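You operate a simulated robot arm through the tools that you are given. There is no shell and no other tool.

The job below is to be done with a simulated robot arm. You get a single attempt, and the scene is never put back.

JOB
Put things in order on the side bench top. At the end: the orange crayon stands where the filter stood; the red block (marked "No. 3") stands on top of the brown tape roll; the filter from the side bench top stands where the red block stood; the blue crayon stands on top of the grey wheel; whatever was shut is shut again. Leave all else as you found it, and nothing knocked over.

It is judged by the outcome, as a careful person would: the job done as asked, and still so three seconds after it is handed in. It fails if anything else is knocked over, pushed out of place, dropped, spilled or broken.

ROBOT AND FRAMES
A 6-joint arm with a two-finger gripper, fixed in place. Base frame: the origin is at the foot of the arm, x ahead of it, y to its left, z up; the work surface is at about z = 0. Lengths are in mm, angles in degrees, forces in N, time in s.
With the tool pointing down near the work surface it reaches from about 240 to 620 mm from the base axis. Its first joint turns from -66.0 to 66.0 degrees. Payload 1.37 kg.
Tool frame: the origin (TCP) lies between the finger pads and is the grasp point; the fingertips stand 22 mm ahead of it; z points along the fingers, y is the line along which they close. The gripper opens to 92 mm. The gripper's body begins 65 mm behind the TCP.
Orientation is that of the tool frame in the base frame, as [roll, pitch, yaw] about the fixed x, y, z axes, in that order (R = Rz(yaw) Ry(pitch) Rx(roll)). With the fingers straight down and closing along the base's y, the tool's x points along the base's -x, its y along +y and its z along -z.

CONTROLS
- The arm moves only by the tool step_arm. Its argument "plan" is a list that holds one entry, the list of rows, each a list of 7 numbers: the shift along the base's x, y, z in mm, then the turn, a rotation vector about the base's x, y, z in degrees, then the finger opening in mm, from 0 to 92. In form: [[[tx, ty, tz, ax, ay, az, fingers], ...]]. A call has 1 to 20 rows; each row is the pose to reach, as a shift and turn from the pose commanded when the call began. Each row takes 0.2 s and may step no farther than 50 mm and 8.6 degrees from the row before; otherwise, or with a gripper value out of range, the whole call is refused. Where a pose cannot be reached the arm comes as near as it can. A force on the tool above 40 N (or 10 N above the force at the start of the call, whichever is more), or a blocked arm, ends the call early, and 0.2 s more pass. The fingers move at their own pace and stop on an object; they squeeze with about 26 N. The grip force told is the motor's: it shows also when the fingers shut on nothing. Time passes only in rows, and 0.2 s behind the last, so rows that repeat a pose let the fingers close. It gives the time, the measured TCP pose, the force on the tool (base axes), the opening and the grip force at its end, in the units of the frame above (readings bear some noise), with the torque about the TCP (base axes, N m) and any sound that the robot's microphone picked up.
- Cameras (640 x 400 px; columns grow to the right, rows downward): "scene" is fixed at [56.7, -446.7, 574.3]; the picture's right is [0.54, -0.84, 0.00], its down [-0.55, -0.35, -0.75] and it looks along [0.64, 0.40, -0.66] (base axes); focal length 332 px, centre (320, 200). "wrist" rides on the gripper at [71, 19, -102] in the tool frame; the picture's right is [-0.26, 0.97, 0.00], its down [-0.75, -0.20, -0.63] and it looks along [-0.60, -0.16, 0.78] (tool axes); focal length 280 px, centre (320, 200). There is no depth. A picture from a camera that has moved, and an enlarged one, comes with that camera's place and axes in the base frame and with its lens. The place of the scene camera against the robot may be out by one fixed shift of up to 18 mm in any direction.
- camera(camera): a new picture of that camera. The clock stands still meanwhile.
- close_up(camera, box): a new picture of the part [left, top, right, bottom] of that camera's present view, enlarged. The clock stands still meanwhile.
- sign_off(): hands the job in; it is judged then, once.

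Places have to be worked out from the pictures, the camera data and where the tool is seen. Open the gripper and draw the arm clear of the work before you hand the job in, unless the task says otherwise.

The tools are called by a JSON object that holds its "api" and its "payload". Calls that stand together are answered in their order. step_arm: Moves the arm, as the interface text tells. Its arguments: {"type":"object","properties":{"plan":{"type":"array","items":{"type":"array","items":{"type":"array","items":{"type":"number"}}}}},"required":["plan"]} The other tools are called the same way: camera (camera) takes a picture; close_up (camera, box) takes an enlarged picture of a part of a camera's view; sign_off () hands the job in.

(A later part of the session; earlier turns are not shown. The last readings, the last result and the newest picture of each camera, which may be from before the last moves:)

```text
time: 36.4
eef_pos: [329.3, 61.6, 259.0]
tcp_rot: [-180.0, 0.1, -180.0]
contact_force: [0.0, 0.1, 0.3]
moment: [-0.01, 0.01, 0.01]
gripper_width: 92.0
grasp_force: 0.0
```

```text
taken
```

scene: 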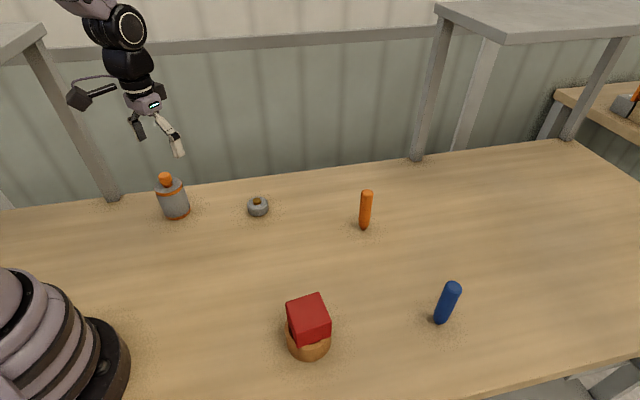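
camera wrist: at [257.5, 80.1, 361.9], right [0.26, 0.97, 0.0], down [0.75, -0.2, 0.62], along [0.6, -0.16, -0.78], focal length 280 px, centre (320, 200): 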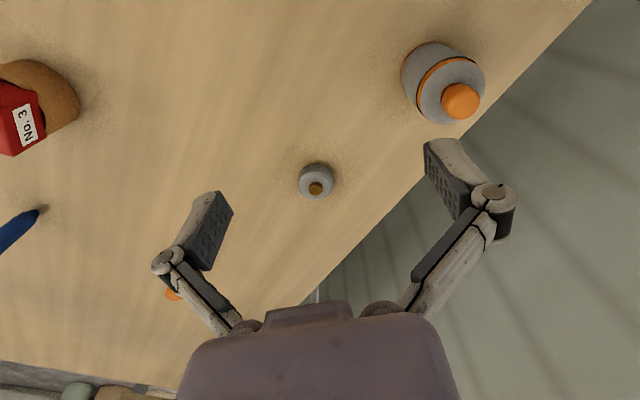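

The red block sits squarely on the roll. I enlarge the filter and the wheel in the wrist view to locate them.

{"api": "close_up", "payload": {"camera": "wrist", "box": [380, 20, 508, 132]}}

{"api": "close_up", "payload": {"camera": "wrist", "box": [280, 145, 352, 205]}}

{"api": "close_up", "payload": {"camera": "scene", "box": [265, 280, 355, 370]}}

```text
3.57 times, centred on (444, 76) of wrist
camera zoom: at [257.5, 80.1, 361.9], right [0.26, 0.97, 0.0], down [0.75, -0.2, 0.62], along [0.6, -0.16, -0.78], focal length 1001 px, centre (-123, 643)
```

zoom: 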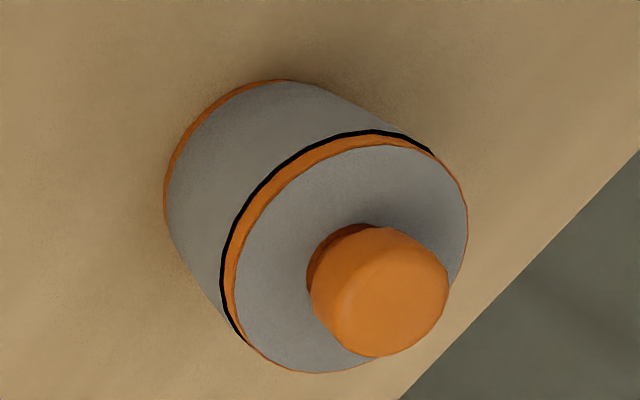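

```text
6.67 times, centred on (316, 175) of wrist
camera zoom: at [257.5, 80.1, 361.9], right [0.26, 0.97, 0.0], down [0.75, -0.2, 0.62], along [0.6, -0.16, -0.78], focal length 1869 px, centre (347, 367)
```

zoom: 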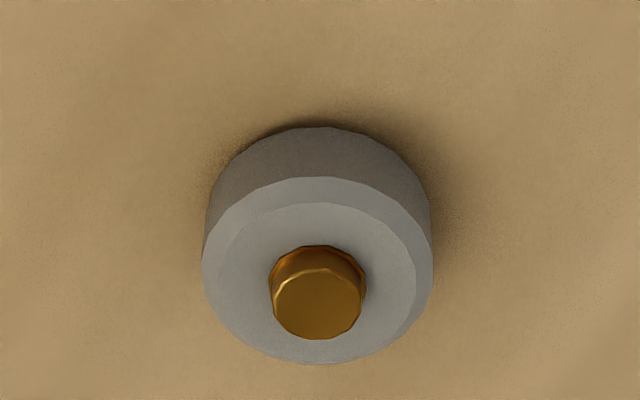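

```text
4.44 times, centred on (310, 325) of scene
camera zoom: at [56.7, -446.7, 574.3], right [0.54, -0.84, 0.0], down [-0.55, -0.35, -0.75], along [0.64, 0.4, -0.66], focal length 1474 px, centre (364, -356)
```

zoom: 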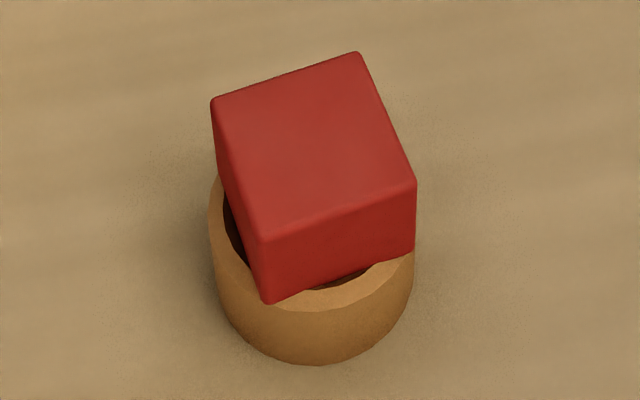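

The filter works out to be centred near (378,181), radius about 31 mm, body top at about z 85 and knob top at about z 113. The wheel is near (494,10) with its hub top at about z 32. I go above the filter to refine.

{"api": "step_arm", "payload": {"plan": [[[12, 30, -5, 0, 0, 0, 92], [25, 60, -12, 0, 0, 0, 92], [37, 90, -25, 0, 0, 0, 92], [49.5, 119.5, -40, 0, 0, 0, 92], [49.5, 119.5, -60, 0, 0, 0, 92], [49.5, 119.5, -60, 0, 0, 0, 92], [49.5, 119.5, -60, 0, 0, 0, 92]]]}}

{"api": "camera", "payload": {"camera": "wrist"}}

{"api": "close_up", "payload": {"camera": "wrist", "box": [230, 20, 410, 180]}}

```text
time: 38.0
eef_pos: [380.5, 179.3, 198.9]
tcp_rot: [180.0, 0.0, 179.9]
contact_force: [0.2, -0.1, 0.5]
moment: [0.0, -0.04, -0.01]
gripper_width: 92.2
grasp_force: 0.1
```

```text
taken
camera wrist: at [308.4, 199.0, 300.8], right [0.26, 0.97, 0.0], down [0.75, -0.2, 0.62], along [0.6, -0.16, -0.78], focal length 280 px, centre (320, 200)
```

wrist: 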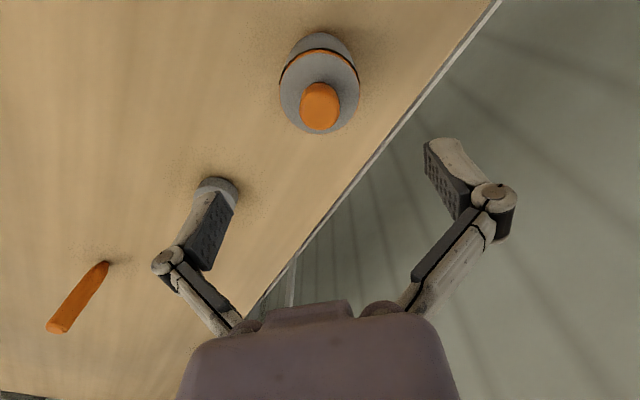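

```text
2.50 times, centred on (320, 100) of wrist
camera zoom: at [308.4, 199.0, 300.8], right [0.26, 0.97, 0.0], down [0.75, -0.2, 0.62], along [0.6, -0.16, -0.78], focal length 701 px, centre (320, 450)
```

zoom: 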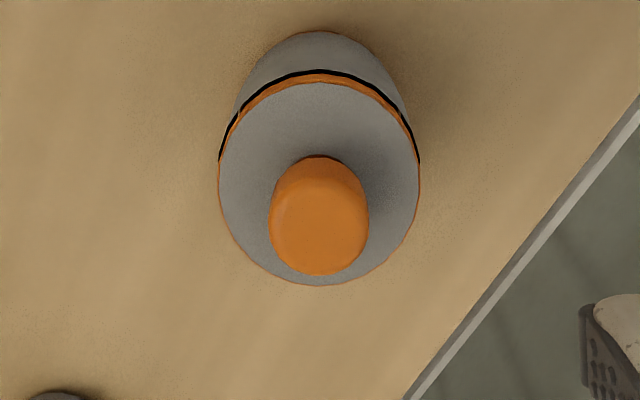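

The filter's centre refines to (378.1,180.0) with the TCP at (379.4,180.0). I correct 1.3 mm and come down around it, to TCP z of about 60 so the gripper body clears the knob.

{"api": "step_arm", "payload": {"plan": [[[-1.3, 0, -25, 0, 0, 0, 92], [-1.3, 0, -50, 0, 0, 0, 92], [-1.3, 0, -70, 0, 0, 0, 92], [-1.3, 0, -88, 0, 0, 0, 92], [-1.3, 0, -88, 0, 0, 0, 92], [-1.3, 0, -88, 0, 0, 0, 92]]]}}

{"api": "camera", "payload": {"camera": "wrist"}}

{"api": "close_up", "payload": {"camera": "scene", "box": [90, 80, 290, 240]}}

```text
time: 39.4
eef_pos: [379.7, 180.9, 112.5]
tcp_rot: [179.9, 0.0, -180.0]
contact_force: [-0.4, 0.0, -0.7]
moment: [0.01, 0.0, 0.0]
gripper_width: 92.0
grasp_force: 0.1
```

```text
taken
camera wrist: at [308.0, 199.5, 214.7], right [0.26, 0.97, 0.0], down [0.75, -0.2, 0.63], along [0.6, -0.16, -0.78], focal length 280 px, centre (320, 200)
```

wrist: 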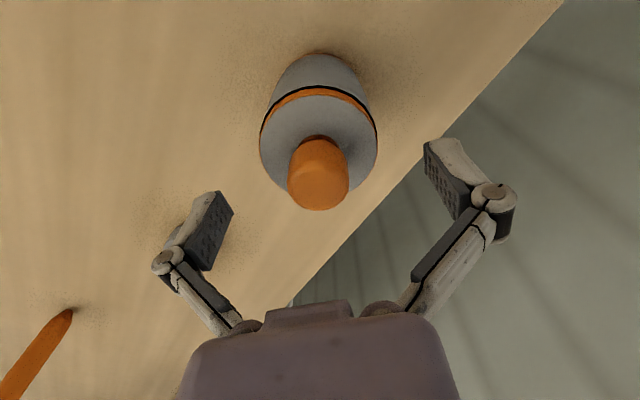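

```text
2.50 times, centred on (190, 160) of scene
camera zoom: at [56.7, -446.7, 574.3], right [0.54, -0.84, 0.0], down [-0.55, -0.35, -0.75], along [0.64, 0.4, -0.66], focal length 829 px, centre (645, 300)
```

zoom: 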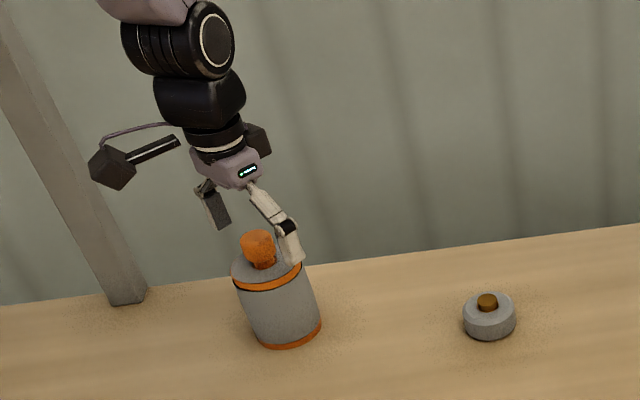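

The filter is centred between the open fingers. I descend the last 52 mm and then close.

{"api": "step_arm", "payload": {"plan": [[[-0.5, -0.3, -15, 0, 0, 0, 92], [-0.5, -0.3, -30, 0, 0, 0, 92], [-0.5, -0.3, -43, 0, 0, 0, 92], [-0.5, -0.3, -52, 0, 0, 0, 92], [-0.5, -0.3, -52, 0, 0, 0, 92], [-0.5, -0.3, -52, 0, 0, 0, 92]]]}}

{"api": "camera", "payload": {"camera": "wrist"}}

{"api": "close_up", "payload": {"camera": "scene", "box": [110, 110, 270, 230]}}

```text
time: 40.8
eef_pos: [379.0, 180.0, 59.6]
tcp_rot: [-179.9, 0.0, -179.9]
contact_force: [0.2, -0.2, -1.6]
moment: [0.0, -0.02, -0.02]
gripper_width: 91.8
grasp_force: 0.0
```

```text
taken
camera wrist: at [307.5, 198.8, 162.6], right [0.26, 0.97, 0.0], down [0.75, -0.2, 0.63], along [0.6, -0.16, -0.78], focal length 280 px, centre (320, 200)
```

wrist: 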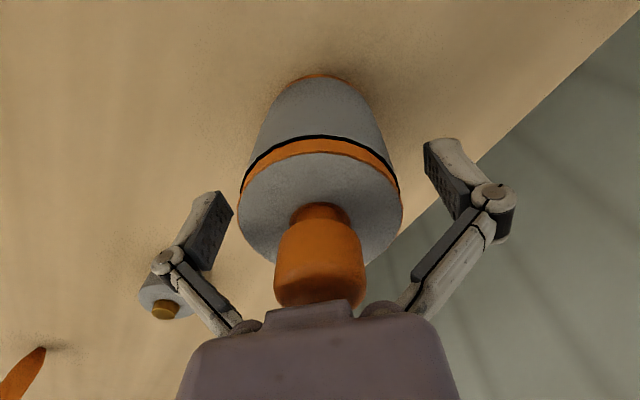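

```text
3.33 times, centred on (190, 170) of scene
camera zoom: at [56.7, -446.7, 574.3], right [0.54, -0.84, 0.0], down [-0.55, -0.35, -0.75], along [0.64, 0.4, -0.66], focal length 1106 px, centre (753, 300)
```

zoom: 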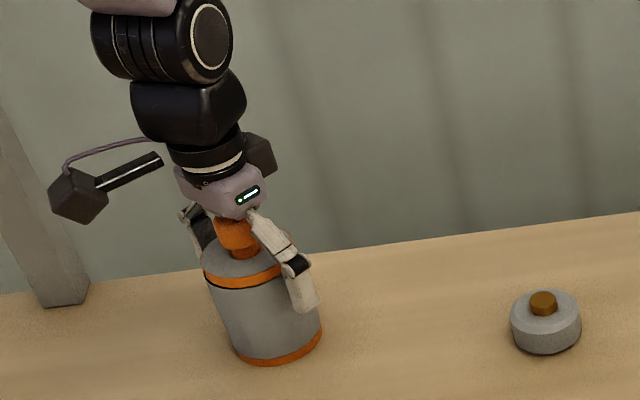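

There's no contact with the knob and the clearance is good. I close the fingers on the filter's body.

{"api": "step_arm", "payload": {"plan": [[[0, 0, 0, 0, 0, 0, 80], [0, 0, 0, 0, 0, 0, 70], [0, 0, 0, 0, 0, 0, 64], [0, 0, 0, 0, 0, 0, 60], [0, 0, 0, 0, 0, 0, 50], [0, 0, 0, 0, 0, 0, 30], [0, 0, 0, 0, 0, 0, 10], [0, 0, 0, 0, 0, 0, 10]]]}}

{"api": "camera", "payload": {"camera": "wrist"}}

```text
time: 42.6
eef_pos: [378.6, 180.1, 60.5]
tcp_rot: [-180.0, 0.0, 180.0]
contact_force: [-1.2, -0.6, 7.8]
moment: [-0.05, 0.06, -0.02]
gripper_width: 61.1
grasp_force: 26.4
```

```text
taken
camera wrist: at [307.5, 198.8, 162.9], right [0.26, 0.97, 0.0], down [0.75, -0.2, 0.63], along [0.6, -0.16, -0.78], focal length 280 px, centre (320, 200)
```

wrist: 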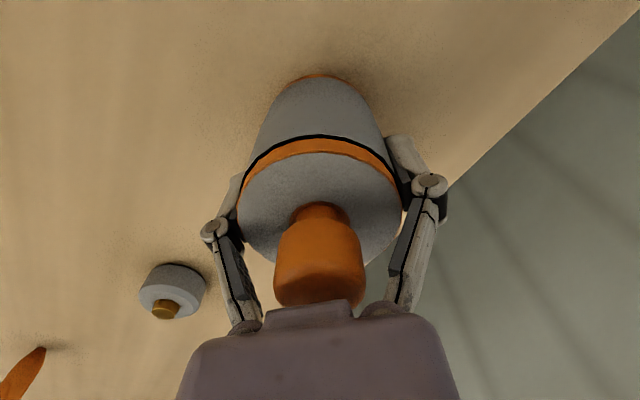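

Gripped at 61.1 mm with 26 N. I lift slowly and check the hold early on.

{"api": "step_arm", "payload": {"plan": [[[0, 0, 1, 0, 0, 0, 10], [0, 0, 2, 0, 0, 0, 10], [0, 0, 3, 0, 0, 0, 10], [0, 0, 5, 0, 0, 0, 10], [0, 0, 7, 0, 0, 0, 10], [0, 0, 10, 0, 0, 0, 10], [0, 0, 13, 0, 0, 0, 10], [0, 0, 15, 0, 0, 0, 10], [0, 0, 15, 0, 0, 0, 10]]]}}

{"api": "camera", "payload": {"camera": "wrist"}}

```text
time: 44.6
eef_pos: [377.0, 179.8, 76.1]
tcp_rot: [179.9, 0.0, -179.9]
contact_force: [0.6, -0.4, -2.2]
moment: [-0.01, -0.02, 0.01]
gripper_width: 61.2
grasp_force: 26.3
```

```text
taken
camera wrist: at [306.7, 198.3, 178.7], right [0.26, 0.97, 0.0], down [0.75, -0.2, 0.62], along [0.6, -0.16, -0.78], focal length 280 px, centre (320, 200)
```

wrist: 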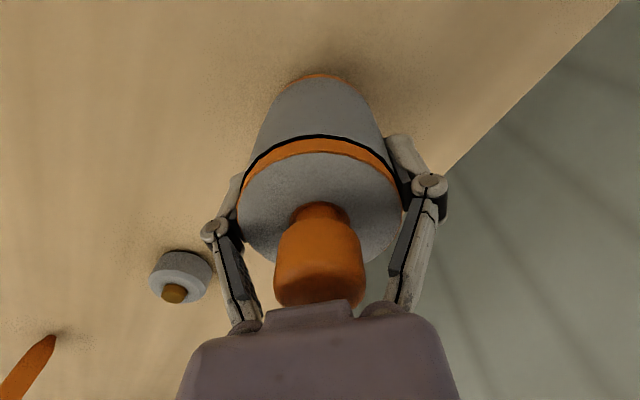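

The filter is lifted 15 mm and hasn't shifted in the fingers. I raise it further.

{"api": "step_arm", "payload": {"plan": [[[0, 0, 3, 0, 0, 0, 10], [0, 0, 8, 0, 0, 0, 10], [0, 0, 14, 0, 0, 0, 10], [0, 0, 21, 0, 0, 0, 10], [0, 0, 28, 0, 0, 0, 10], [0, 0, 35, 0, 0, 0, 10], [0, 0, 42, 0, 0, 0, 10], [0, 0, 49, 0, 0, 0, 10], [0, 0, 55, 0, 0, 0, 10], [0, 0, 59, 0, 0, 0, 10], [0, 0, 60, 0, 0, 0, 10]]]}}

{"api": "step_arm", "payload": {"plan": [[[0.7, -3, 0, 0, 0, 0, 10], [2, -9, 0, 0, 0, 0, 10], [4, -18, 0, 0, 0, 0, 10], [6.5, -28, 0, 0, 0, 0, 10], [9, -39, 0, 0, 0, 0, 10], [11.5, -50, 0, 0, 0, 0, 10], [14, -61, 0, 0, 0, 0, 10], [16.5, -72, 0, 0, 0, 0, 10], [19, -83, 0, 0, 0, 0, 10], [21.5, -94, 0, 0, 0, 0, 10], [24, -105, 0, 0, 0, 0, 10], [26.5, -116, 0, 0, 0, 0, 10], [29, -127, 0, 0, 0, 0, 10], [31.5, -138, 0, 0, 0, 0, 10], [34, -149, 0, 0, 0, 0, 10], [36.5, -160, 0, 0, 0, 0, 10], [39, -170, 0, 0, 0, 0, 10], [41, -178, 0, 0, 0, 0, 10], [42.2, -183, 0, 0, 0, 0, 10], [42.5, -184, 0, 0, 0, 0, 10]]]}}

{"api": "camera", "payload": {"camera": "wrist"}}

```text
time: 47.0
eef_pos: [377.7, 179.2, 135.0]
tcp_rot: [180.0, 0.0, 180.0]
contact_force: [0.6, 0.3, -0.9]
moment: [0.01, 0.02, -0.01]
gripper_width: 61.0
grasp_force: 26.0
```

```text
time: 51.2
eef_pos: [420.9, -3.6, 135.4]
tcp_rot: [-179.9, 0.0, 180.0]
contact_force: [0.1, -0.2, -2.1]
moment: [0.01, 0.0, 0.0]
gripper_width: 61.3
grasp_force: 26.2
```

```text
taken
camera wrist: at [349.7, 14.5, 237.9], right [0.26, 0.97, 0.0], down [0.75, -0.2, 0.63], along [0.6, -0.16, -0.78], focal length 280 px, centre (320, 200)
```

wrist: 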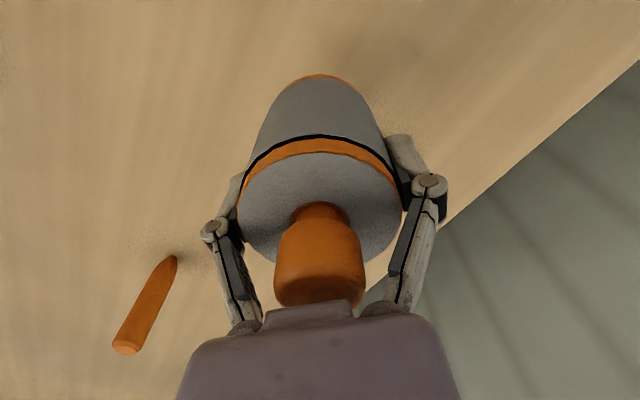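

The hold is unchanged at mid-way. I carry on to the red block's original spot at (463,-188).

{"api": "step_arm", "payload": {"plan": [[[0.7, -3, 0, 0, 0, 0, 10], [2, -9, 0, 0, 0, 0, 10], [4, -18, 0, 0, 0, 0, 10], [6.5, -28, 0, 0, 0, 0, 10], [9, -39, 0, 0, 0, 0, 10], [11.5, -50, 0, 0, 0, 0, 10], [14, -61, 0, 0, 0, 0, 10], [16.5, -72, 0, 0, 0, 0, 10], [19, -83, 0, 0, 0, 0, 10], [21.5, -94, 0, 0, 0, 0, 10], [24, -105, 0, 0, 0, 0, 10], [26.5, -116, 0, 0, 0, 0, 10], [29, -127, 0, 0, 0, 0, 10], [31.5, -138, 0, 0, 0, 0, 10], [34, -149, 0, 0, 0, 0, 10], [36.5, -160, 0, 0, 0, 0, 10], [39, -170, 0, 0, 0, 0, 10], [41, -178, 0, 0, 0, 0, 10], [42.2, -183, 0, 0, 0, 0, 10], [42.3, -183.5, 0, 0, 0, 0, 10]]]}}

{"api": "camera", "payload": {"camera": "wrist"}}

{"api": "camera", "payload": {"camera": "scene"}}

```text
time: 55.4
eef_pos: [461.5, -189.0, 136.5]
tcp_rot: [-180.0, 0.0, 180.0]
contact_force: [-0.1, 0.2, -1.4]
moment: [0.0, 0.03, 0.02]
gripper_width: 61.3
grasp_force: 26.1
```

```text
taken
camera wrist: at [391.6, -169.9, 238.5], right [0.26, 0.97, 0.0], down [0.75, -0.2, 0.62], along [0.6, -0.16, -0.78], focal length 280 px, centre (320, 200)
```

wrist: 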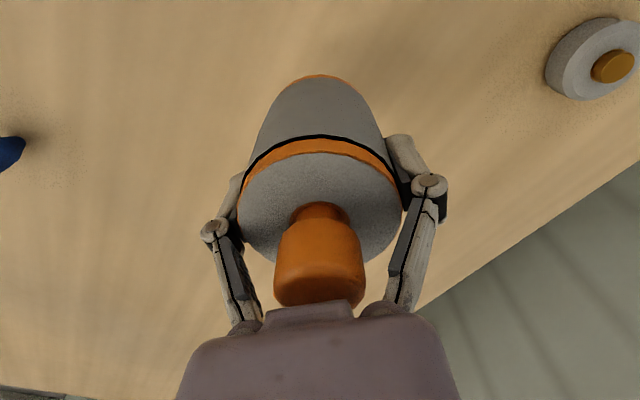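

```text
taken
```

scene: 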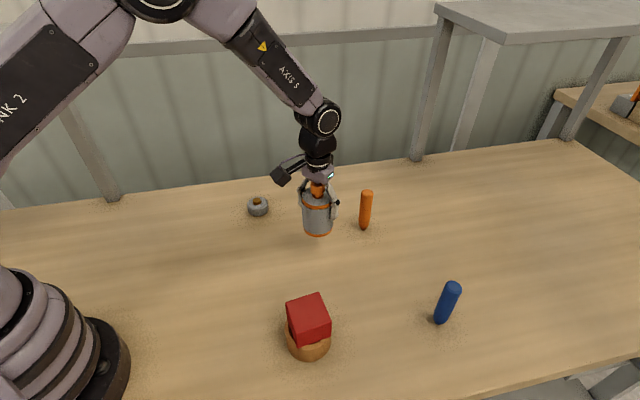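

The filter hovers over (462.6,-188.9). I lower it to just above the bench.

{"api": "step_arm", "payload": {"plan": [[[0.4, 0.8, -3, 0, 0, 0, 10], [0.4, 0.8, -9, 0, 0, 0, 10], [0.4, 0.8, -17, 0, 0, 0, 10], [0.4, 0.8, -25, 0, 0, 0, 10], [0.4, 0.8, -33, 0, 0, 0, 10], [0.4, 0.8, -41, 0, 0, 0, 10], [0.4, 0.8, -49, 0, 0, 0, 10], [0.4, 0.8, -56, 0, 0, 0, 10], [0.4, 0.8, -62, 0, 0, 0, 10], [0.4, 0.8, -67, 0, 0, 0, 10], [0.4, 0.8, -70, 0, 0, 0, 10], [0.4, 0.8, -71, 0, 0, 0, 10], [0.4, 0.8, -71, 0, 0, 0, 10]]]}}

{"api": "step_arm", "payload": {"plan": [[[0, 0, -0.7, 0, 0, 0, 10], [0, 0, -1.4, 0, 0, 0, 10], [0, 0, -2, 0, 0, 0, 10], [0, 0, -2, 0, 0, 0, 10]]]}}

```text
time: 58.2
eef_pos: [463.5, -187.5, 64.9]
tcp_rot: [179.9, -0.1, 179.9]
contact_force: [-0.1, -0.1, -1.6]
moment: [0.01, -0.05, -0.02]
gripper_width: 61.2
grasp_force: 25.4
```

```text
time: 59.2
eef_pos: [464.4, -186.9, 62.0]
tcp_rot: [179.9, 0.0, 179.9]
contact_force: [-0.2, 0.4, -2.2]
moment: [0.04, -0.02, 0.02]
gripper_width: 61.1
grasp_force: 25.6
```

Still hanging free at z 62, with contact expected near 60.5. I continue in sub-millimetre steps.

{"api": "step_arm", "payload": {"plan": [[[0, 0, -0.6, 0, 0, 0, 10], [0, 0, -1.2, 0, 0, 0, 10], [0, 0, -1.2, 0, 0, 0, 10]]]}}

```text
time: 60.0
eef_pos: [464.0, -187.0, 60.7]
tcp_rot: [179.9, 0.0, -180.0]
contact_force: [0.4, 0.8, -2.4]
moment: [0.01, -0.01, -0.02]
gripper_width: 61.6
grasp_force: 26.3
```

No contact yet, so I take another small step down.

{"api": "step_arm", "payload": {"plan": [[[0, 0, -0.5, 0, 0, 0, 10], [0, 0, -1, 0, 0, 0, 10], [0, 0, -1, 0, 0, 0, 10]]]}}

```text
time: 60.8
eef_pos: [464.6, -187.4, 60.7]
tcp_rot: [-179.9, 0.0, -179.9]
contact_force: [-0.8, 1.5, 2.9]
moment: [0.07, 0.03, 0.01]
gripper_width: 61.1
grasp_force: 26.2
```

Contact is made, the reading moving from -2.4 to +2.9 N. I open the fingers gently and look.

{"api": "step_arm", "payload": {"plan": [[[0, 0, 0, 0, 0, 0, 58], [0, 0, 0, 0, 0, 0, 61], [0, 0, 0, 0, 0, 0, 63], [0, 0, 0, 0, 0, 0, 65], [0, 0, 0, 0, 0, 0, 69], [0, 0, 0, 0, 0, 0, 75], [0, 0, 0, 0, 0, 0, 84], [0, 0, 0, 0, 0, 0, 92], [0, 0, 0, 0, 0, 0, 92]]]}}

{"api": "camera", "payload": {"camera": "wrist"}}

{"api": "close_up", "payload": {"camera": "scene", "box": [250, 130, 410, 250]}}

```text
time: 62.8
eef_pos: [463.9, -187.5, 59.9]
tcp_rot: [-179.9, 0.0, -179.9]
contact_force: [-0.3, 0.3, 0.7]
moment: [0.01, 0.0, -0.02]
gripper_width: 91.8
grasp_force: 0.1
```

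```text
taken
camera wrist: at [392.5, -168.7, 162.8], right [0.26, 0.97, 0.0], down [0.75, -0.2, 0.63], along [0.6, -0.16, -0.78], focal length 280 px, centre (320, 200)
```

wrist: 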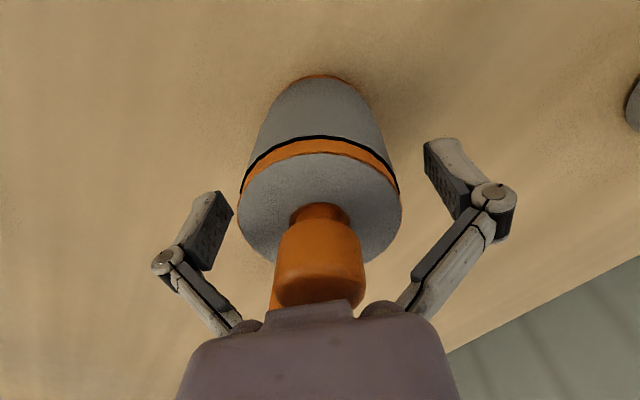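

```text
3.33 times, centred on (330, 190) of scene
camera zoom: at [56.7, -446.7, 574.3], right [0.54, -0.84, 0.0], down [-0.55, -0.35, -0.75], along [0.64, 0.4, -0.66], focal length 1106 px, centre (287, 233)
```

zoom: 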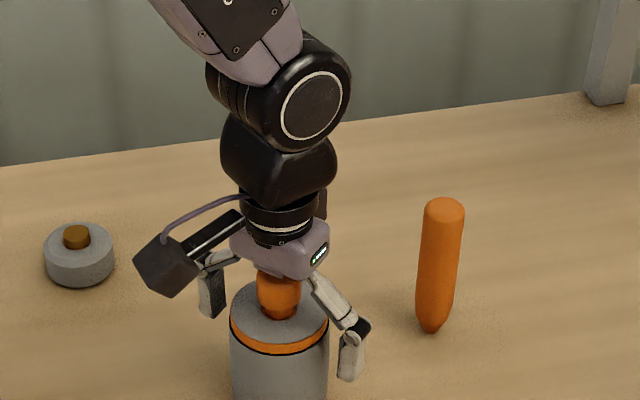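

The filter stands where the red block was. I retreat straight up and then move outward to look at the orange crayon.

{"api": "step_arm", "payload": {"plan": [[[0, 0, 10, 0, 0, 0, 92], [0, 0, 30, 0, 0, 0, 92], [0, 0, 60, 0, 0, 0, 92], [0, 0, 100, 0, 0, 0, 92], [0, 0, 140, 0, 0, -3, 92], [10, -4, 160, 0, 0, -8, 92], [22, -8, 165, 0, 0, -14, 92], [34, -12, 165, 0, 0, -19, 92], [40, -15, 165, 0, 0, -22.7, 92], [40, -15, 165, 0, 0, -22.7, 92], [40, -15, 165, 0, 0, -22.7, 92]]]}}

{"api": "camera", "payload": {"camera": "wrist"}}

{"api": "camera", "payload": {"camera": "scene"}}

```text
time: 65.2
eef_pos: [504.2, -201.7, 226.0]
tcp_rot: [-180.0, 0.0, 157.3]
contact_force: [-0.7, 0.2, 0.3]
moment: [0.0, -0.01, 0.01]
gripper_width: 92.1
grasp_force: 0.0
```

```text
taken
camera wrist: at [445.3, -157.4, 327.9], right [0.61, 0.79, 0.0], down [0.62, -0.48, 0.63], along [0.49, -0.38, -0.78], focal length 280 px, centre (320, 200)
```

wrist: 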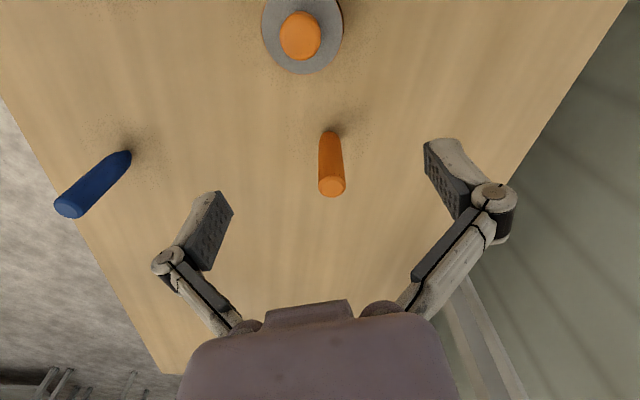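

```text
taken
```

scene: 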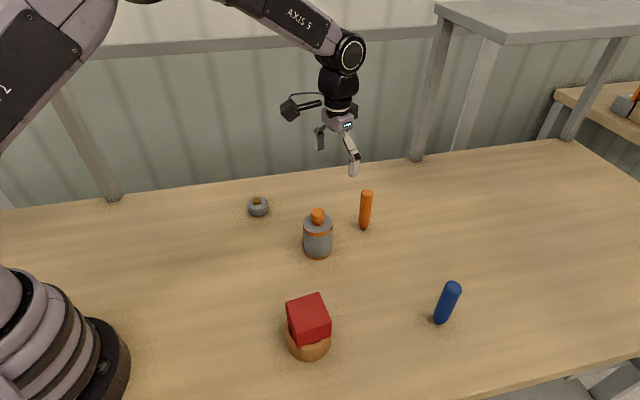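

The filter stands upright at its new place. I zoom in on both crayons in this wrist view.

{"api": "close_up", "payload": {"camera": "wrist", "box": [290, 115, 380, 205]}}

{"api": "close_up", "payload": {"camera": "wrist", "box": [40, 130, 150, 230]}}

{"api": "close_up", "payload": {"camera": "scene", "box": [280, 180, 400, 270]}}

```text
4.44 times, centred on (335, 160) of wrist
camera zoom: at [445.3, -157.4, 327.9], right [0.61, 0.79, 0.0], down [0.62, -0.48, 0.63], along [0.49, -0.38, -0.78], focal length 1246 px, centre (253, 378)
```

zoom: 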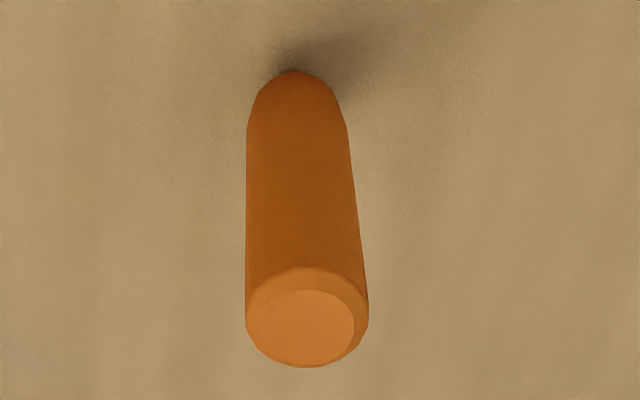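

```text
4.00 times, centred on (95, 180) of wrist
camera zoom: at [445.3, -157.4, 327.9], right [0.61, 0.79, 0.0], down [0.62, -0.48, 0.63], along [0.49, -0.38, -0.78], focal length 1122 px, centre (1220, 280)
```

zoom: 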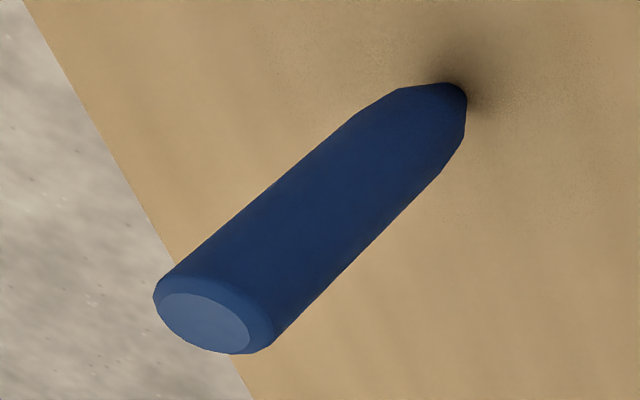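

```text
4.44 times, centred on (340, 225) of scene
camera zoom: at [56.7, -446.7, 574.3], right [0.54, -0.84, 0.0], down [-0.55, -0.35, -0.75], along [0.64, 0.4, -0.66], focal length 1474 px, centre (231, 89)
```

zoom: 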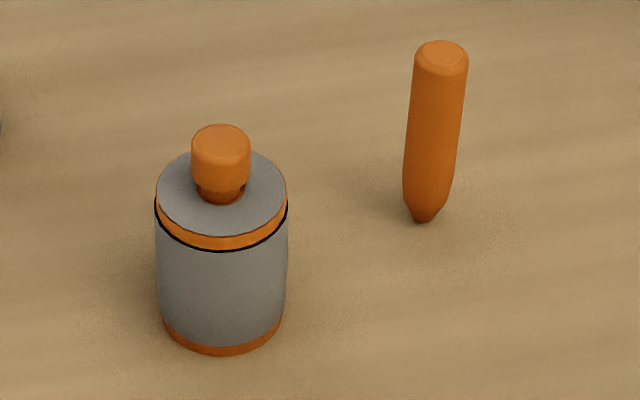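

The orange crayon is at about (576.8,-243.9), radius about 13.4 mm, top at about z 114. The blue one is at about (436,-471.5). I check whether the arm reaches over the orange crayon with the tool vertical.

{"api": "step_arm", "payload": {"plan": [[[18, -10, -5, 0, 0, 0, 92], [37, -21, -15, 0, 0, 0, 92], [55, -31, -25, 0, 0, 0, 92], [73.3, -41.6, -35, 0, 0, 0, 92], [73.3, -41.6, -35, 0, 0, 0, 92], [73.3, -41.6, -35, 0, 0, 0, 92]]]}}

{"api": "camera", "payload": {"camera": "wrist"}}

{"api": "close_up", "payload": {"camera": "wrist", "box": [270, 50, 370, 130]}}

```text
time: 66.6
eef_pos: [576.9, -243.9, 190.3]
tcp_rot: [-179.9, 0.0, 157.3]
contact_force: [-0.4, -0.6, -0.3]
moment: [0.0, -0.01, -0.01]
gripper_width: 91.7
grasp_force: 0.1
```

```text
taken
camera wrist: at [517.8, -199.4, 293.5], right [0.61, 0.79, 0.0], down [0.62, -0.48, 0.62], along [0.49, -0.38, -0.78], focal length 280 px, centre (320, 200)
```

wrist: 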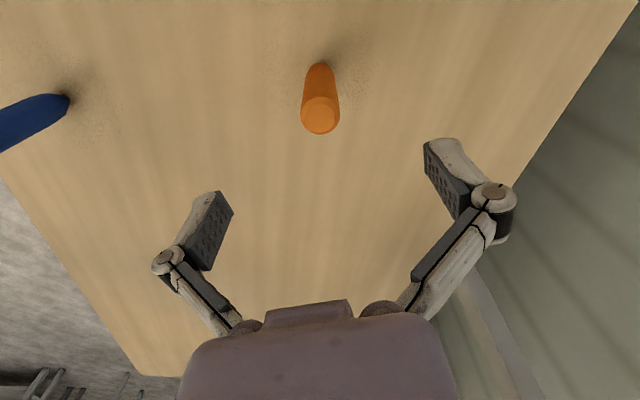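

```text
5.00 times, centred on (320, 90) of wrist
camera zoom: at [517.8, -199.4, 293.5], right [0.61, 0.79, 0.0], down [0.62, -0.48, 0.62], along [0.49, -0.38, -0.78], focal length 1402 px, centre (320, 750)
```

zoom: 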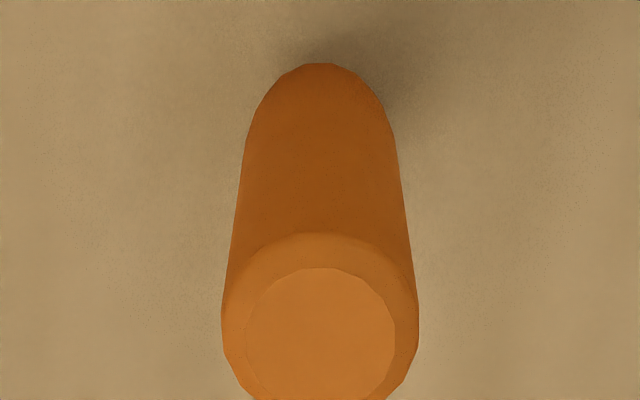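

The arm reaches it with the tool vertical, and the crayon axis is directly beneath the TCP. I descend around it in two stages.

{"api": "step_arm", "payload": {"plan": [[[0, 0, -20, 0, 0, 0, 92], [0, 0, -40, 0, 0, 0, 92], [0, 0, -60, 0, 0, 0, 92], [0, 0, -75, 0, 0, 0, 92], [0, 0, -75, 0, 0, 0, 92], [0, 0, -75, 0, 0, 0, 92]]]}}

{"api": "camera", "payload": {"camera": "wrist"}}

```text
time: 68.0
eef_pos: [578.0, -244.3, 115.1]
tcp_rot: [-180.0, 0.0, 157.3]
contact_force: [0.2, 0.0, -0.2]
moment: [-0.03, -0.01, -0.01]
gripper_width: 92.1
grasp_force: 0.2
```

```text
taken
camera wrist: at [519.5, -199.7, 217.8], right [0.61, 0.79, 0.0], down [0.62, -0.48, 0.62], along [0.49, -0.38, -0.78], focal length 280 px, centre (320, 200)
```

wrist: 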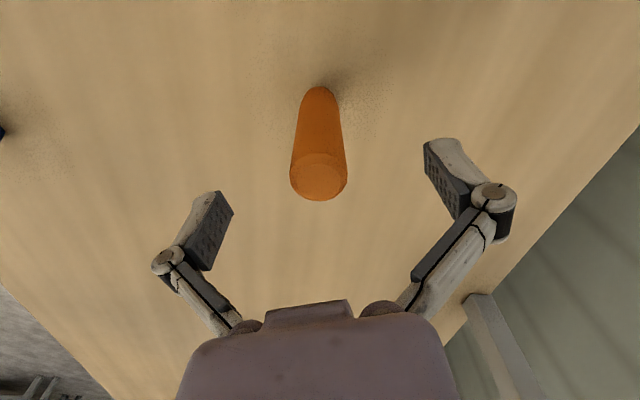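

I check the alignment more closely before going lower.

{"api": "close_up", "payload": {"camera": "wrist", "box": [260, 75, 380, 210]}}

```text
2.96 times, centred on (320, 142) of wrist
camera zoom: at [519.5, -199.7, 217.8], right [0.61, 0.79, 0.0], down [0.62, -0.48, 0.62], along [0.49, -0.38, -0.78], focal length 831 px, centre (320, 370)
```

zoom: 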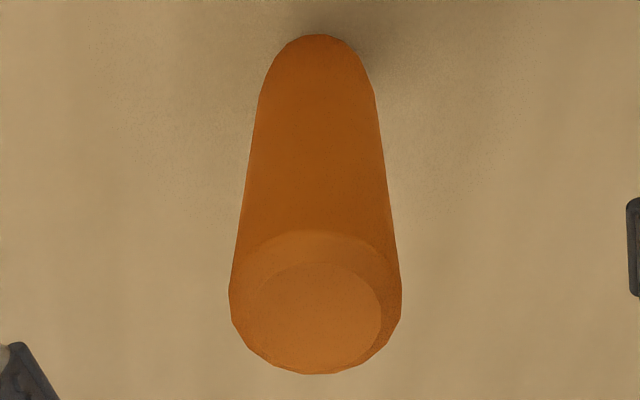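

The crayon is about 0.8 mm off to the left finger side. I correct for it and go down to TCP z of about 74.

{"api": "step_arm", "payload": {"plan": [[[-0.5, -0.7, -12, 0, 0, 0, 92], [-0.5, -0.7, -24, 0, 0, 0, 92], [-0.5, -0.7, -34, 0, 0, 0, 92], [-0.5, -0.7, -41, 0, 0, 0, 92], [-0.5, -0.7, -41, 0, 0, 0, 92], [-0.5, -0.7, -41, 0, 0, 0, 92]]]}}

{"api": "camera", "payload": {"camera": "wrist"}}

{"api": "close_up", "payload": {"camera": "scene", "box": [300, 110, 440, 240]}}

```text
time: 69.4
eef_pos: [575.9, -244.8, 74.4]
tcp_rot: [-179.9, -0.1, 157.3]
contact_force: [-0.2, -0.7, -0.2]
moment: [-0.01, -0.02, -0.01]
gripper_width: 92.0
grasp_force: 0.0
```

```text
taken
camera wrist: at [517.8, -200.3, 176.9], right [0.61, 0.79, 0.0], down [0.62, -0.48, 0.63], along [0.49, -0.38, -0.78], focal length 280 px, centre (320, 200)
```

wrist: 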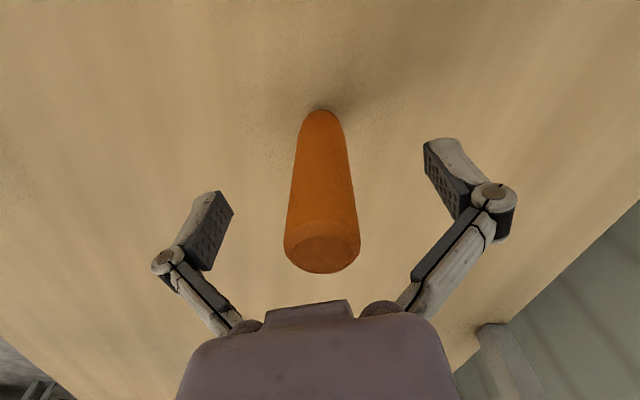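

```text
3.08 times, centred on (370, 175) of scene
camera zoom: at [56.7, -446.7, 574.3], right [0.54, -0.84, 0.0], down [-0.55, -0.35, -0.75], along [0.64, 0.4, -0.66], focal length 1020 px, centre (166, 277)
```

zoom: 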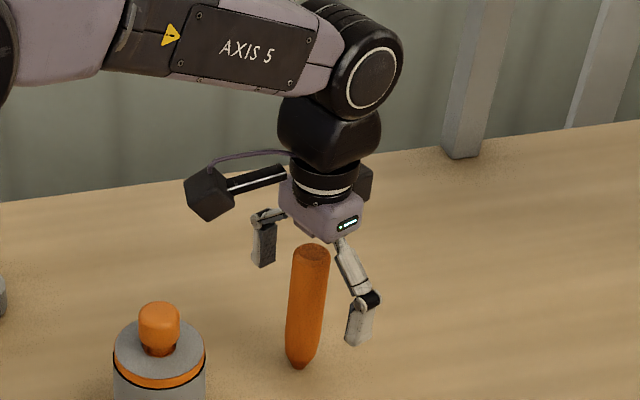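

Centred. I close the fingers gently on the crayon.

{"api": "step_arm", "payload": {"plan": [[[0, 0, 0, 0, 0, 0, 78], [0, 0, 0, 0, 0, 0, 64], [0, 0, 0, 0, 0, 0, 50], [0, 0, 0, 0, 0, 0, 40], [0, 0, 0, 0, 0, 0, 34], [0, 0, 0, 0, 0, 0, 30], [0, 0, 0, 0, 0, 0, 27], [0, 0, 0, 0, 0, 0, 24], [0, 0, 0, 0, 0, 0, 18], [0, 0, 0, 0, 0, 0, 10], [0, 0, 0, 0, 0, 0, 2], [0, 0, 0, 0, 0, 0, 2]]]}}

{"api": "camera", "payload": {"camera": "wrist"}}

{"api": "close_up", "payload": {"camera": "scene", "box": [300, 110, 440, 240]}}

```text
time: 72.0
eef_pos: [576.5, -244.3, 74.2]
tcp_rot: [-179.9, 0.1, 157.3]
contact_force: [-0.2, -0.2, 1.5]
moment: [0.0, 0.02, -0.04]
gripper_width: 25.7
grasp_force: 26.3
```

```text
taken
camera wrist: at [517.9, -200.3, 177.1], right [0.61, 0.79, 0.0], down [0.62, -0.48, 0.63], along [0.49, -0.38, -0.78], focal length 280 px, centre (320, 200)
```

wrist: 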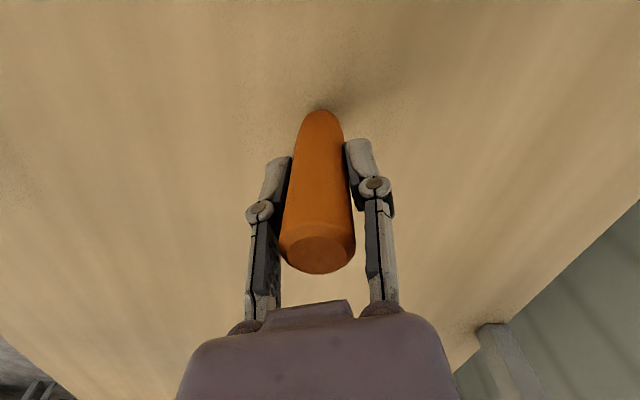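

```text
3.08 times, centred on (370, 175) of scene
camera zoom: at [56.7, -446.7, 574.3], right [0.54, -0.84, 0.0], down [-0.55, -0.35, -0.75], along [0.64, 0.4, -0.66], focal length 1020 px, centre (166, 277)
```

zoom: 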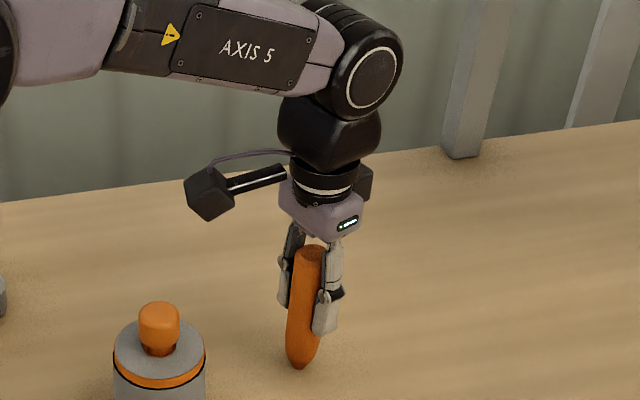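

Gripped at 25.7 mm. I check whether the crayon is still upright between the pads.

{"api": "close_up", "payload": {"camera": "wrist", "box": [240, 95, 400, 285]}}

```text
2.11 times, centred on (320, 190) of wrist
camera zoom: at [517.9, -200.3, 177.1], right [0.61, 0.79, 0.0], down [0.62, -0.48, 0.63], along [0.49, -0.38, -0.78], focal length 590 px, centre (320, 221)
```

zoom: 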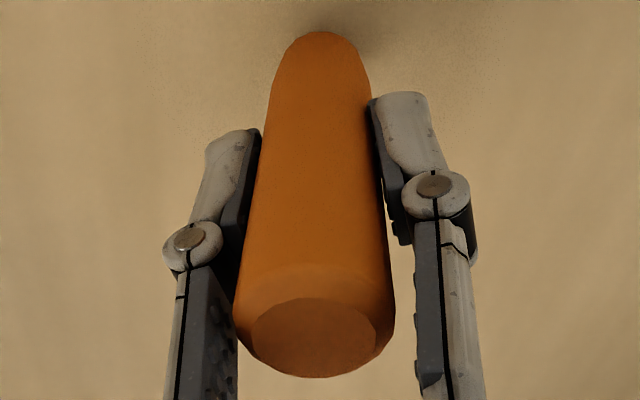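

The crayon is within 1° of upright in the grip. I lift slowly.

{"api": "step_arm", "payload": {"plan": [[[0, 0, 1, 0, 0, 0, 2], [0, 0, 2, 0, 0, 0, 2], [0, 0, 4, 0, 0, 0, 2], [0, 0, 7, 0, 0, 0, 2], [0, 0, 11, 0, 0, 0, 2], [0, 0, 15, 0, 0, 0, 2], [0, 0, 20, 0, 0, 0, 2], [0, 0, 25, 0, 0, 0, 2], [0, 0, 28, 0, 0, 0, 2], [0, 0, 28, 0, 0, 0, 2]]]}}

{"api": "close_up", "payload": {"camera": "wrist", "box": [240, 95, 400, 285]}}

{"api": "close_up", "payload": {"camera": "scene", "box": [300, 110, 440, 240]}}

```text
time: 74.2
eef_pos: [576.0, -242.7, 103.1]
tcp_rot: [180.0, 0.0, 157.3]
contact_force: [0.6, 0.3, -1.1]
moment: [0.0, 0.03, 0.0]
gripper_width: 25.7
grasp_force: 25.9
```

```text
2.11 times, centred on (320, 190) of wrist
camera zoom: at [518.0, -199.6, 205.5], right [0.61, 0.79, 0.0], down [0.62, -0.48, 0.63], along [0.49, -0.38, -0.78], focal length 590 px, centre (320, 221)
```

zoom: 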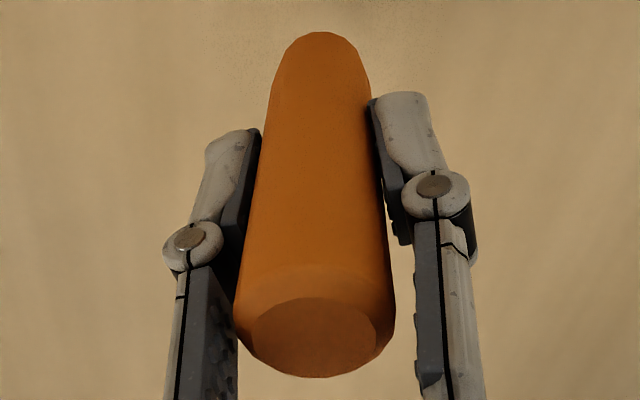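

```text
3.08 times, centred on (370, 175) of scene
camera zoom: at [56.7, -446.7, 574.3], right [0.54, -0.84, 0.0], down [-0.55, -0.35, -0.75], along [0.64, 0.4, -0.66], focal length 1020 px, centre (166, 277)
```

zoom: 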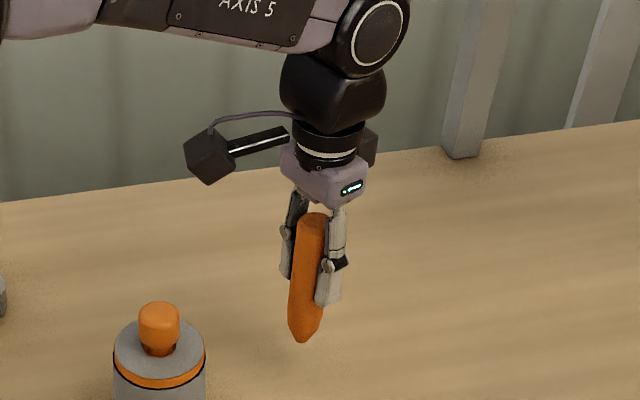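

The hold is firm. I raise the crayon to about 86 mm clear of the bench before carrying it across.

{"api": "step_arm", "payload": {"plan": [[[0, 0, 3, 0, 0, 0, 2], [0, 0, 9, 0, 0, 0, 2], [0, 0, 16, 0, 0, 0, 2], [0, 0, 23, 0, 0, 0, 2], [0, 0, 30, 0, 0, 0, 2], [0, 0, 37, 0, 0, 0, 2], [0, 0, 44, 0, 0, 0, 2], [0, 0, 51, 0, 0, 0, 2], [0, 0, 56, 0, 0, 0, 2], [0, 0, 58, 0, 0, 0, 2]]]}}

{"api": "step_arm", "payload": {"plan": [[[-1.3, 2.7, 0, 0, 0, 0.2, 2], [-3.8, 8.2, 0, 0, 0, 0.5, 2], [-8, 17, 0, 0, 0, 1, 2], [-13, 27, 0, 0, 0, 1.7, 2], [-18, 38, 0, 0, 0, 2.4, 2], [-23, 49, 0, 0, 0, 3.1, 2], [-28, 60, 0, 0, 0, 3.8, 2], [-33, 71, 0, 0, 0, 4.5, 2], [-38, 82, 0, 0, 0, 5.2, 2], [-43, 93, 0, 0, 0, 5.9, 2], [-48, 104, 0, 0, 0, 6.6, 2], [-53, 115, 0, 0, 0, 7.3, 2], [-58, 126, 0, 0, 0, 8, 2], [-64, 137, 0, 0, 0, 8.7, 2], [-69, 148, 0, 0, 0, 9.4, 2], [-74, 159, 0, 0, 0, 10, 2], [-80, 171, 0, 0, 0, 10.5, 2], [-86, 183, 0, 0, 0, 11, 2], [-91, 195, 0, 0, 0, 11.2, 2], [-96, 205, 0, 0, 0, 11.3, 2]]]}}

{"api": "camera", "payload": {"camera": "wrist"}}

```text
time: 76.4
eef_pos: [576.0, -244.2, 162.3]
tcp_rot: [-180.0, 0.0, 157.3]
contact_force: [-0.5, 0.0, -1.4]
moment: [0.0, -0.01, -0.02]
gripper_width: 25.7
grasp_force: 25.5
```

```text
time: 80.6
eef_pos: [479.3, -38.9, 161.1]
tcp_rot: [-180.0, 0.0, 168.8]
contact_force: [0.2, -0.4, -0.8]
moment: [-0.03, 0.02, 0.0]
gripper_width: 25.3
grasp_force: 26.3
```

```text
taken
camera wrist: at [413.5, -6.9, 263.1], right [0.45, 0.89, 0.0], down [0.7, -0.35, 0.63], along [0.56, -0.28, -0.78], focal length 280 px, centre (320, 200)
```

wrist: 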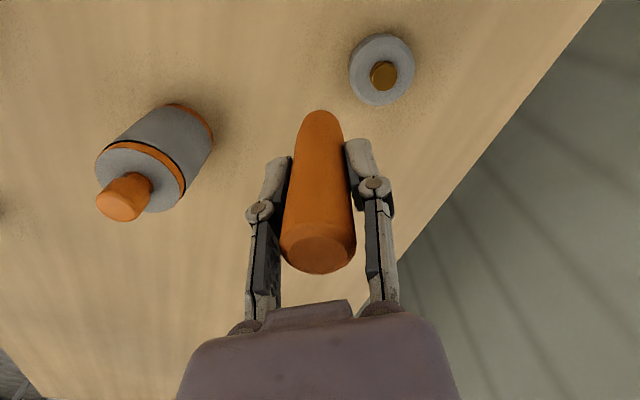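

Holding steady midway. I continue to the filter's old place at (378.3,180).

{"api": "step_arm", "payload": {"plan": [[[-1, 2.2, 0, 0, 0, 0.1, 2], [-3.5, 7.7, 0, 0, 0, 0.4, 2], [-7.6, 16.5, 0, 0, 0, 0.9, 2], [-12.1, 26.4, 0, 0, 0, 1.4, 2], [-17.2, 37.3, 0, 0, 0, 2, 2], [-22.2, 48.3, 0, 0, 0, 2.6, 2], [-27.3, 59.3, 0, 0, 0, 3.2, 2], [-32.8, 71.4, 0, 0, 0, 3.8, 2], [-38.4, 83.4, 0, 0, 0, 4.4, 2], [-44, 95.5, 0, 0, 0, 5, 2], [-49.5, 107.6, 0, 0, 0, 5.6, 2], [-55.6, 120.8, 0, 0, 0, 6.2, 2], [-61.6, 134, 0, 0, 0, 6.9, 2], [-67.7, 147.1, 0, 0, 0, 7.6, 2], [-73.7, 160.3, 0, 0, 0, 8.3, 2], [-79.8, 173.5, 0, 0, 0, 9, 2], [-86.4, 187.8, 0, 0, 0, 9.7, 2], [-92.4, 200.9, 0, 0, 0, 10.4, 2], [-97.5, 212, 0, 0, 0, 11, 2], [-100, 217.4, 0, 0, 0, 11.3, 2]]]}}

{"api": "step_arm", "payload": {"plan": [[[-1, 2.2, 0, 0, 0, 0.1, 2], [-1, 2.2, 0, 0, 0, 0.1, 2], [-1, 2.2, 0, 0, 0, 0.1, 2]]]}}

{"api": "camera", "payload": {"camera": "wrist"}}

{"api": "camera", "payload": {"camera": "scene"}}

```text
time: 84.8
eef_pos: [380.7, 178.6, 160.1]
tcp_rot: [179.9, 0.0, 179.9]
contact_force: [0.1, -0.2, -0.5]
moment: [-0.05, -0.02, 0.01]
gripper_width: 25.2
grasp_force: 26.2
```

```text
time: 85.6
eef_pos: [379.2, 180.3, 160.6]
tcp_rot: [179.9, 0.0, 179.8]
contact_force: [-0.2, 1.1, -0.4]
moment: [-0.02, 0.01, 0.01]
gripper_width: 25.1
grasp_force: 26.3
```

```text
taken
camera wrist: at [308.1, 199.0, 262.9], right [0.26, 0.97, 0.0], down [0.75, -0.2, 0.62], along [0.6, -0.16, -0.78], focal length 280 px, centre (320, 200)
```

wrist: 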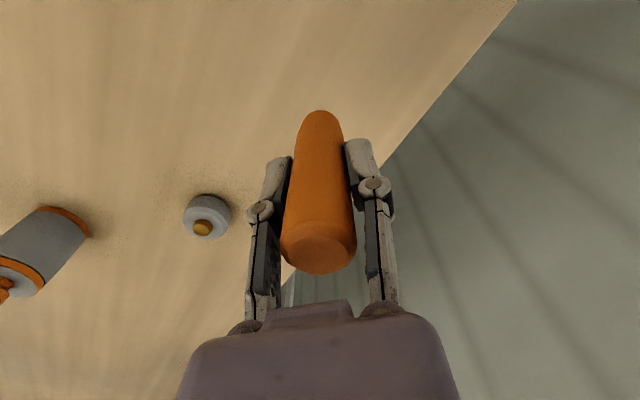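

```text
taken
```

scene: 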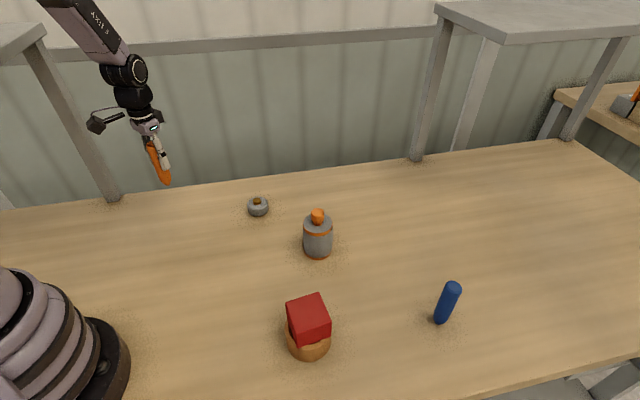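

The TCP is at (379.1,180.0). I lower the crayon to just above the bench with a small x correction.

{"api": "step_arm", "payload": {"plan": [[[-0.6, 0, -3, 0, 0, 0, 2], [-0.6, 0, -9, 0, 0, 0, 2], [-0.6, 0, -17, 0, 0, 0, 2], [-0.6, 0, -25, 0, 0, 0, 2], [-0.6, 0, -33, 0, 0, 0, 2], [-0.6, 0, -41, 0, 0, 0, 2], [-0.6, 0, -49, 0, 0, 0, 2], [-0.6, 0, -57, 0, 0, 0, 2], [-0.6, 0, -65, 0, 0, 0, 2], [-0.6, 0, -72, 0, 0, 0, 2], [-0.6, 0, -77, 0, 0, 0, 2], [-0.6, 0, -80, 0, 0, 0, 2], [-0.6, 0, -81, 0, 0, 0, 2], [-0.6, 0, -81, 0, 0, 0, 2]]]}}

{"api": "close_up", "payload": {"camera": "wrist", "box": [240, 95, 400, 285]}}

{"api": "close_up", "payload": {"camera": "scene", "box": [110, 100, 250, 230]}}

```text
time: 88.6
eef_pos: [378.3, 180.7, 79.1]
tcp_rot: [-180.0, 0.0, 180.0]
contact_force: [0.8, 0.1, -0.5]
moment: [-0.03, 0.03, 0.01]
gripper_width: 25.4
grasp_force: 26.0
```

```text
2.11 times, centred on (320, 190) of wrist
camera zoom: at [306.8, 199.4, 181.9], right [0.26, 0.97, 0.0], down [0.75, -0.2, 0.63], along [0.6, -0.16, -0.78], focal length 590 px, centre (320, 221)
```

zoom: 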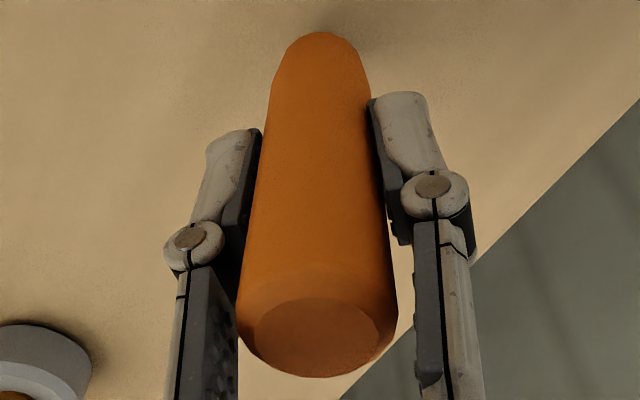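

```text
3.08 times, centred on (180, 165) of scene
camera zoom: at [56.7, -446.7, 574.3], right [0.54, -0.84, 0.0], down [-0.55, -0.35, -0.75], along [0.64, 0.4, -0.66], focal length 1020 px, centre (751, 308)
```

zoom: 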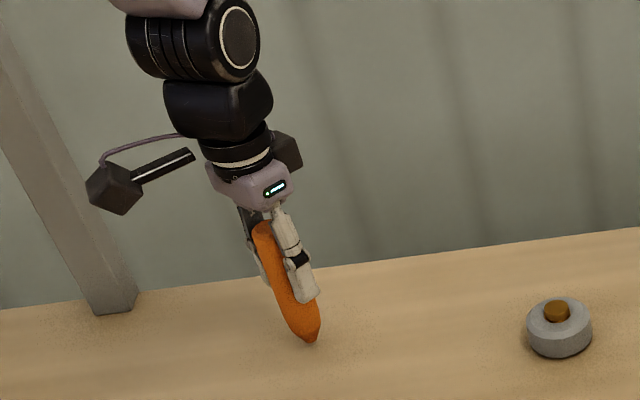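

Upright and about 5 mm above the bench. I take fine steps down to contact.

{"api": "step_arm", "payload": {"plan": [[[0, 0, -1, 0, 0, 0, 2], [0, 0, -2, 0, 0, 0, 2], [0, 0, -3, 0, 0, 0, 2], [0, 0, -3.6, 0, 0, 0, 2], [0, 0, -3.6, 0, 0, 0, 2]]]}}

{"api": "step_arm", "payload": {"plan": [[[0, 0, -0.5, 0, 0, 0, 2], [0, 0, -1, 0, 0, 0, 2], [0, 0, -1, 0, 0, 0, 2]]]}}

```text
time: 89.8
eef_pos: [379.1, 180.8, 75.3]
tcp_rot: [179.9, 0.0, -180.0]
contact_force: [0.0, 0.5, -0.8]
moment: [-0.01, -0.02, -0.01]
gripper_width: 25.4
grasp_force: 26.1
```

```text
time: 90.6
eef_pos: [378.0, 180.3, 74.1]
tcp_rot: [-179.9, 0.1, -180.0]
contact_force: [-0.3, 0.6, -0.8]
moment: [0.05, 0.01, 0.0]
gripper_width: 25.1
grasp_force: 26.3
```

No contact at 74.1, so another half-millimetre pair of steps.

{"api": "step_arm", "payload": {"plan": [[[0, 0, -0.4, 0, 0, 0, 2], [0, 0, -0.8, 0, 0, 0, 2], [0, 0, -0.8, 0, 0, 0, 2]]]}}

```text
time: 91.4
eef_pos: [379.7, 180.9, 75.1]
tcp_rot: [179.9, -0.1, 179.9]
contact_force: [-0.2, 0.2, -1.0]
moment: [0.02, 0.0, 0.0]
gripper_width: 25.2
grasp_force: 25.7
```

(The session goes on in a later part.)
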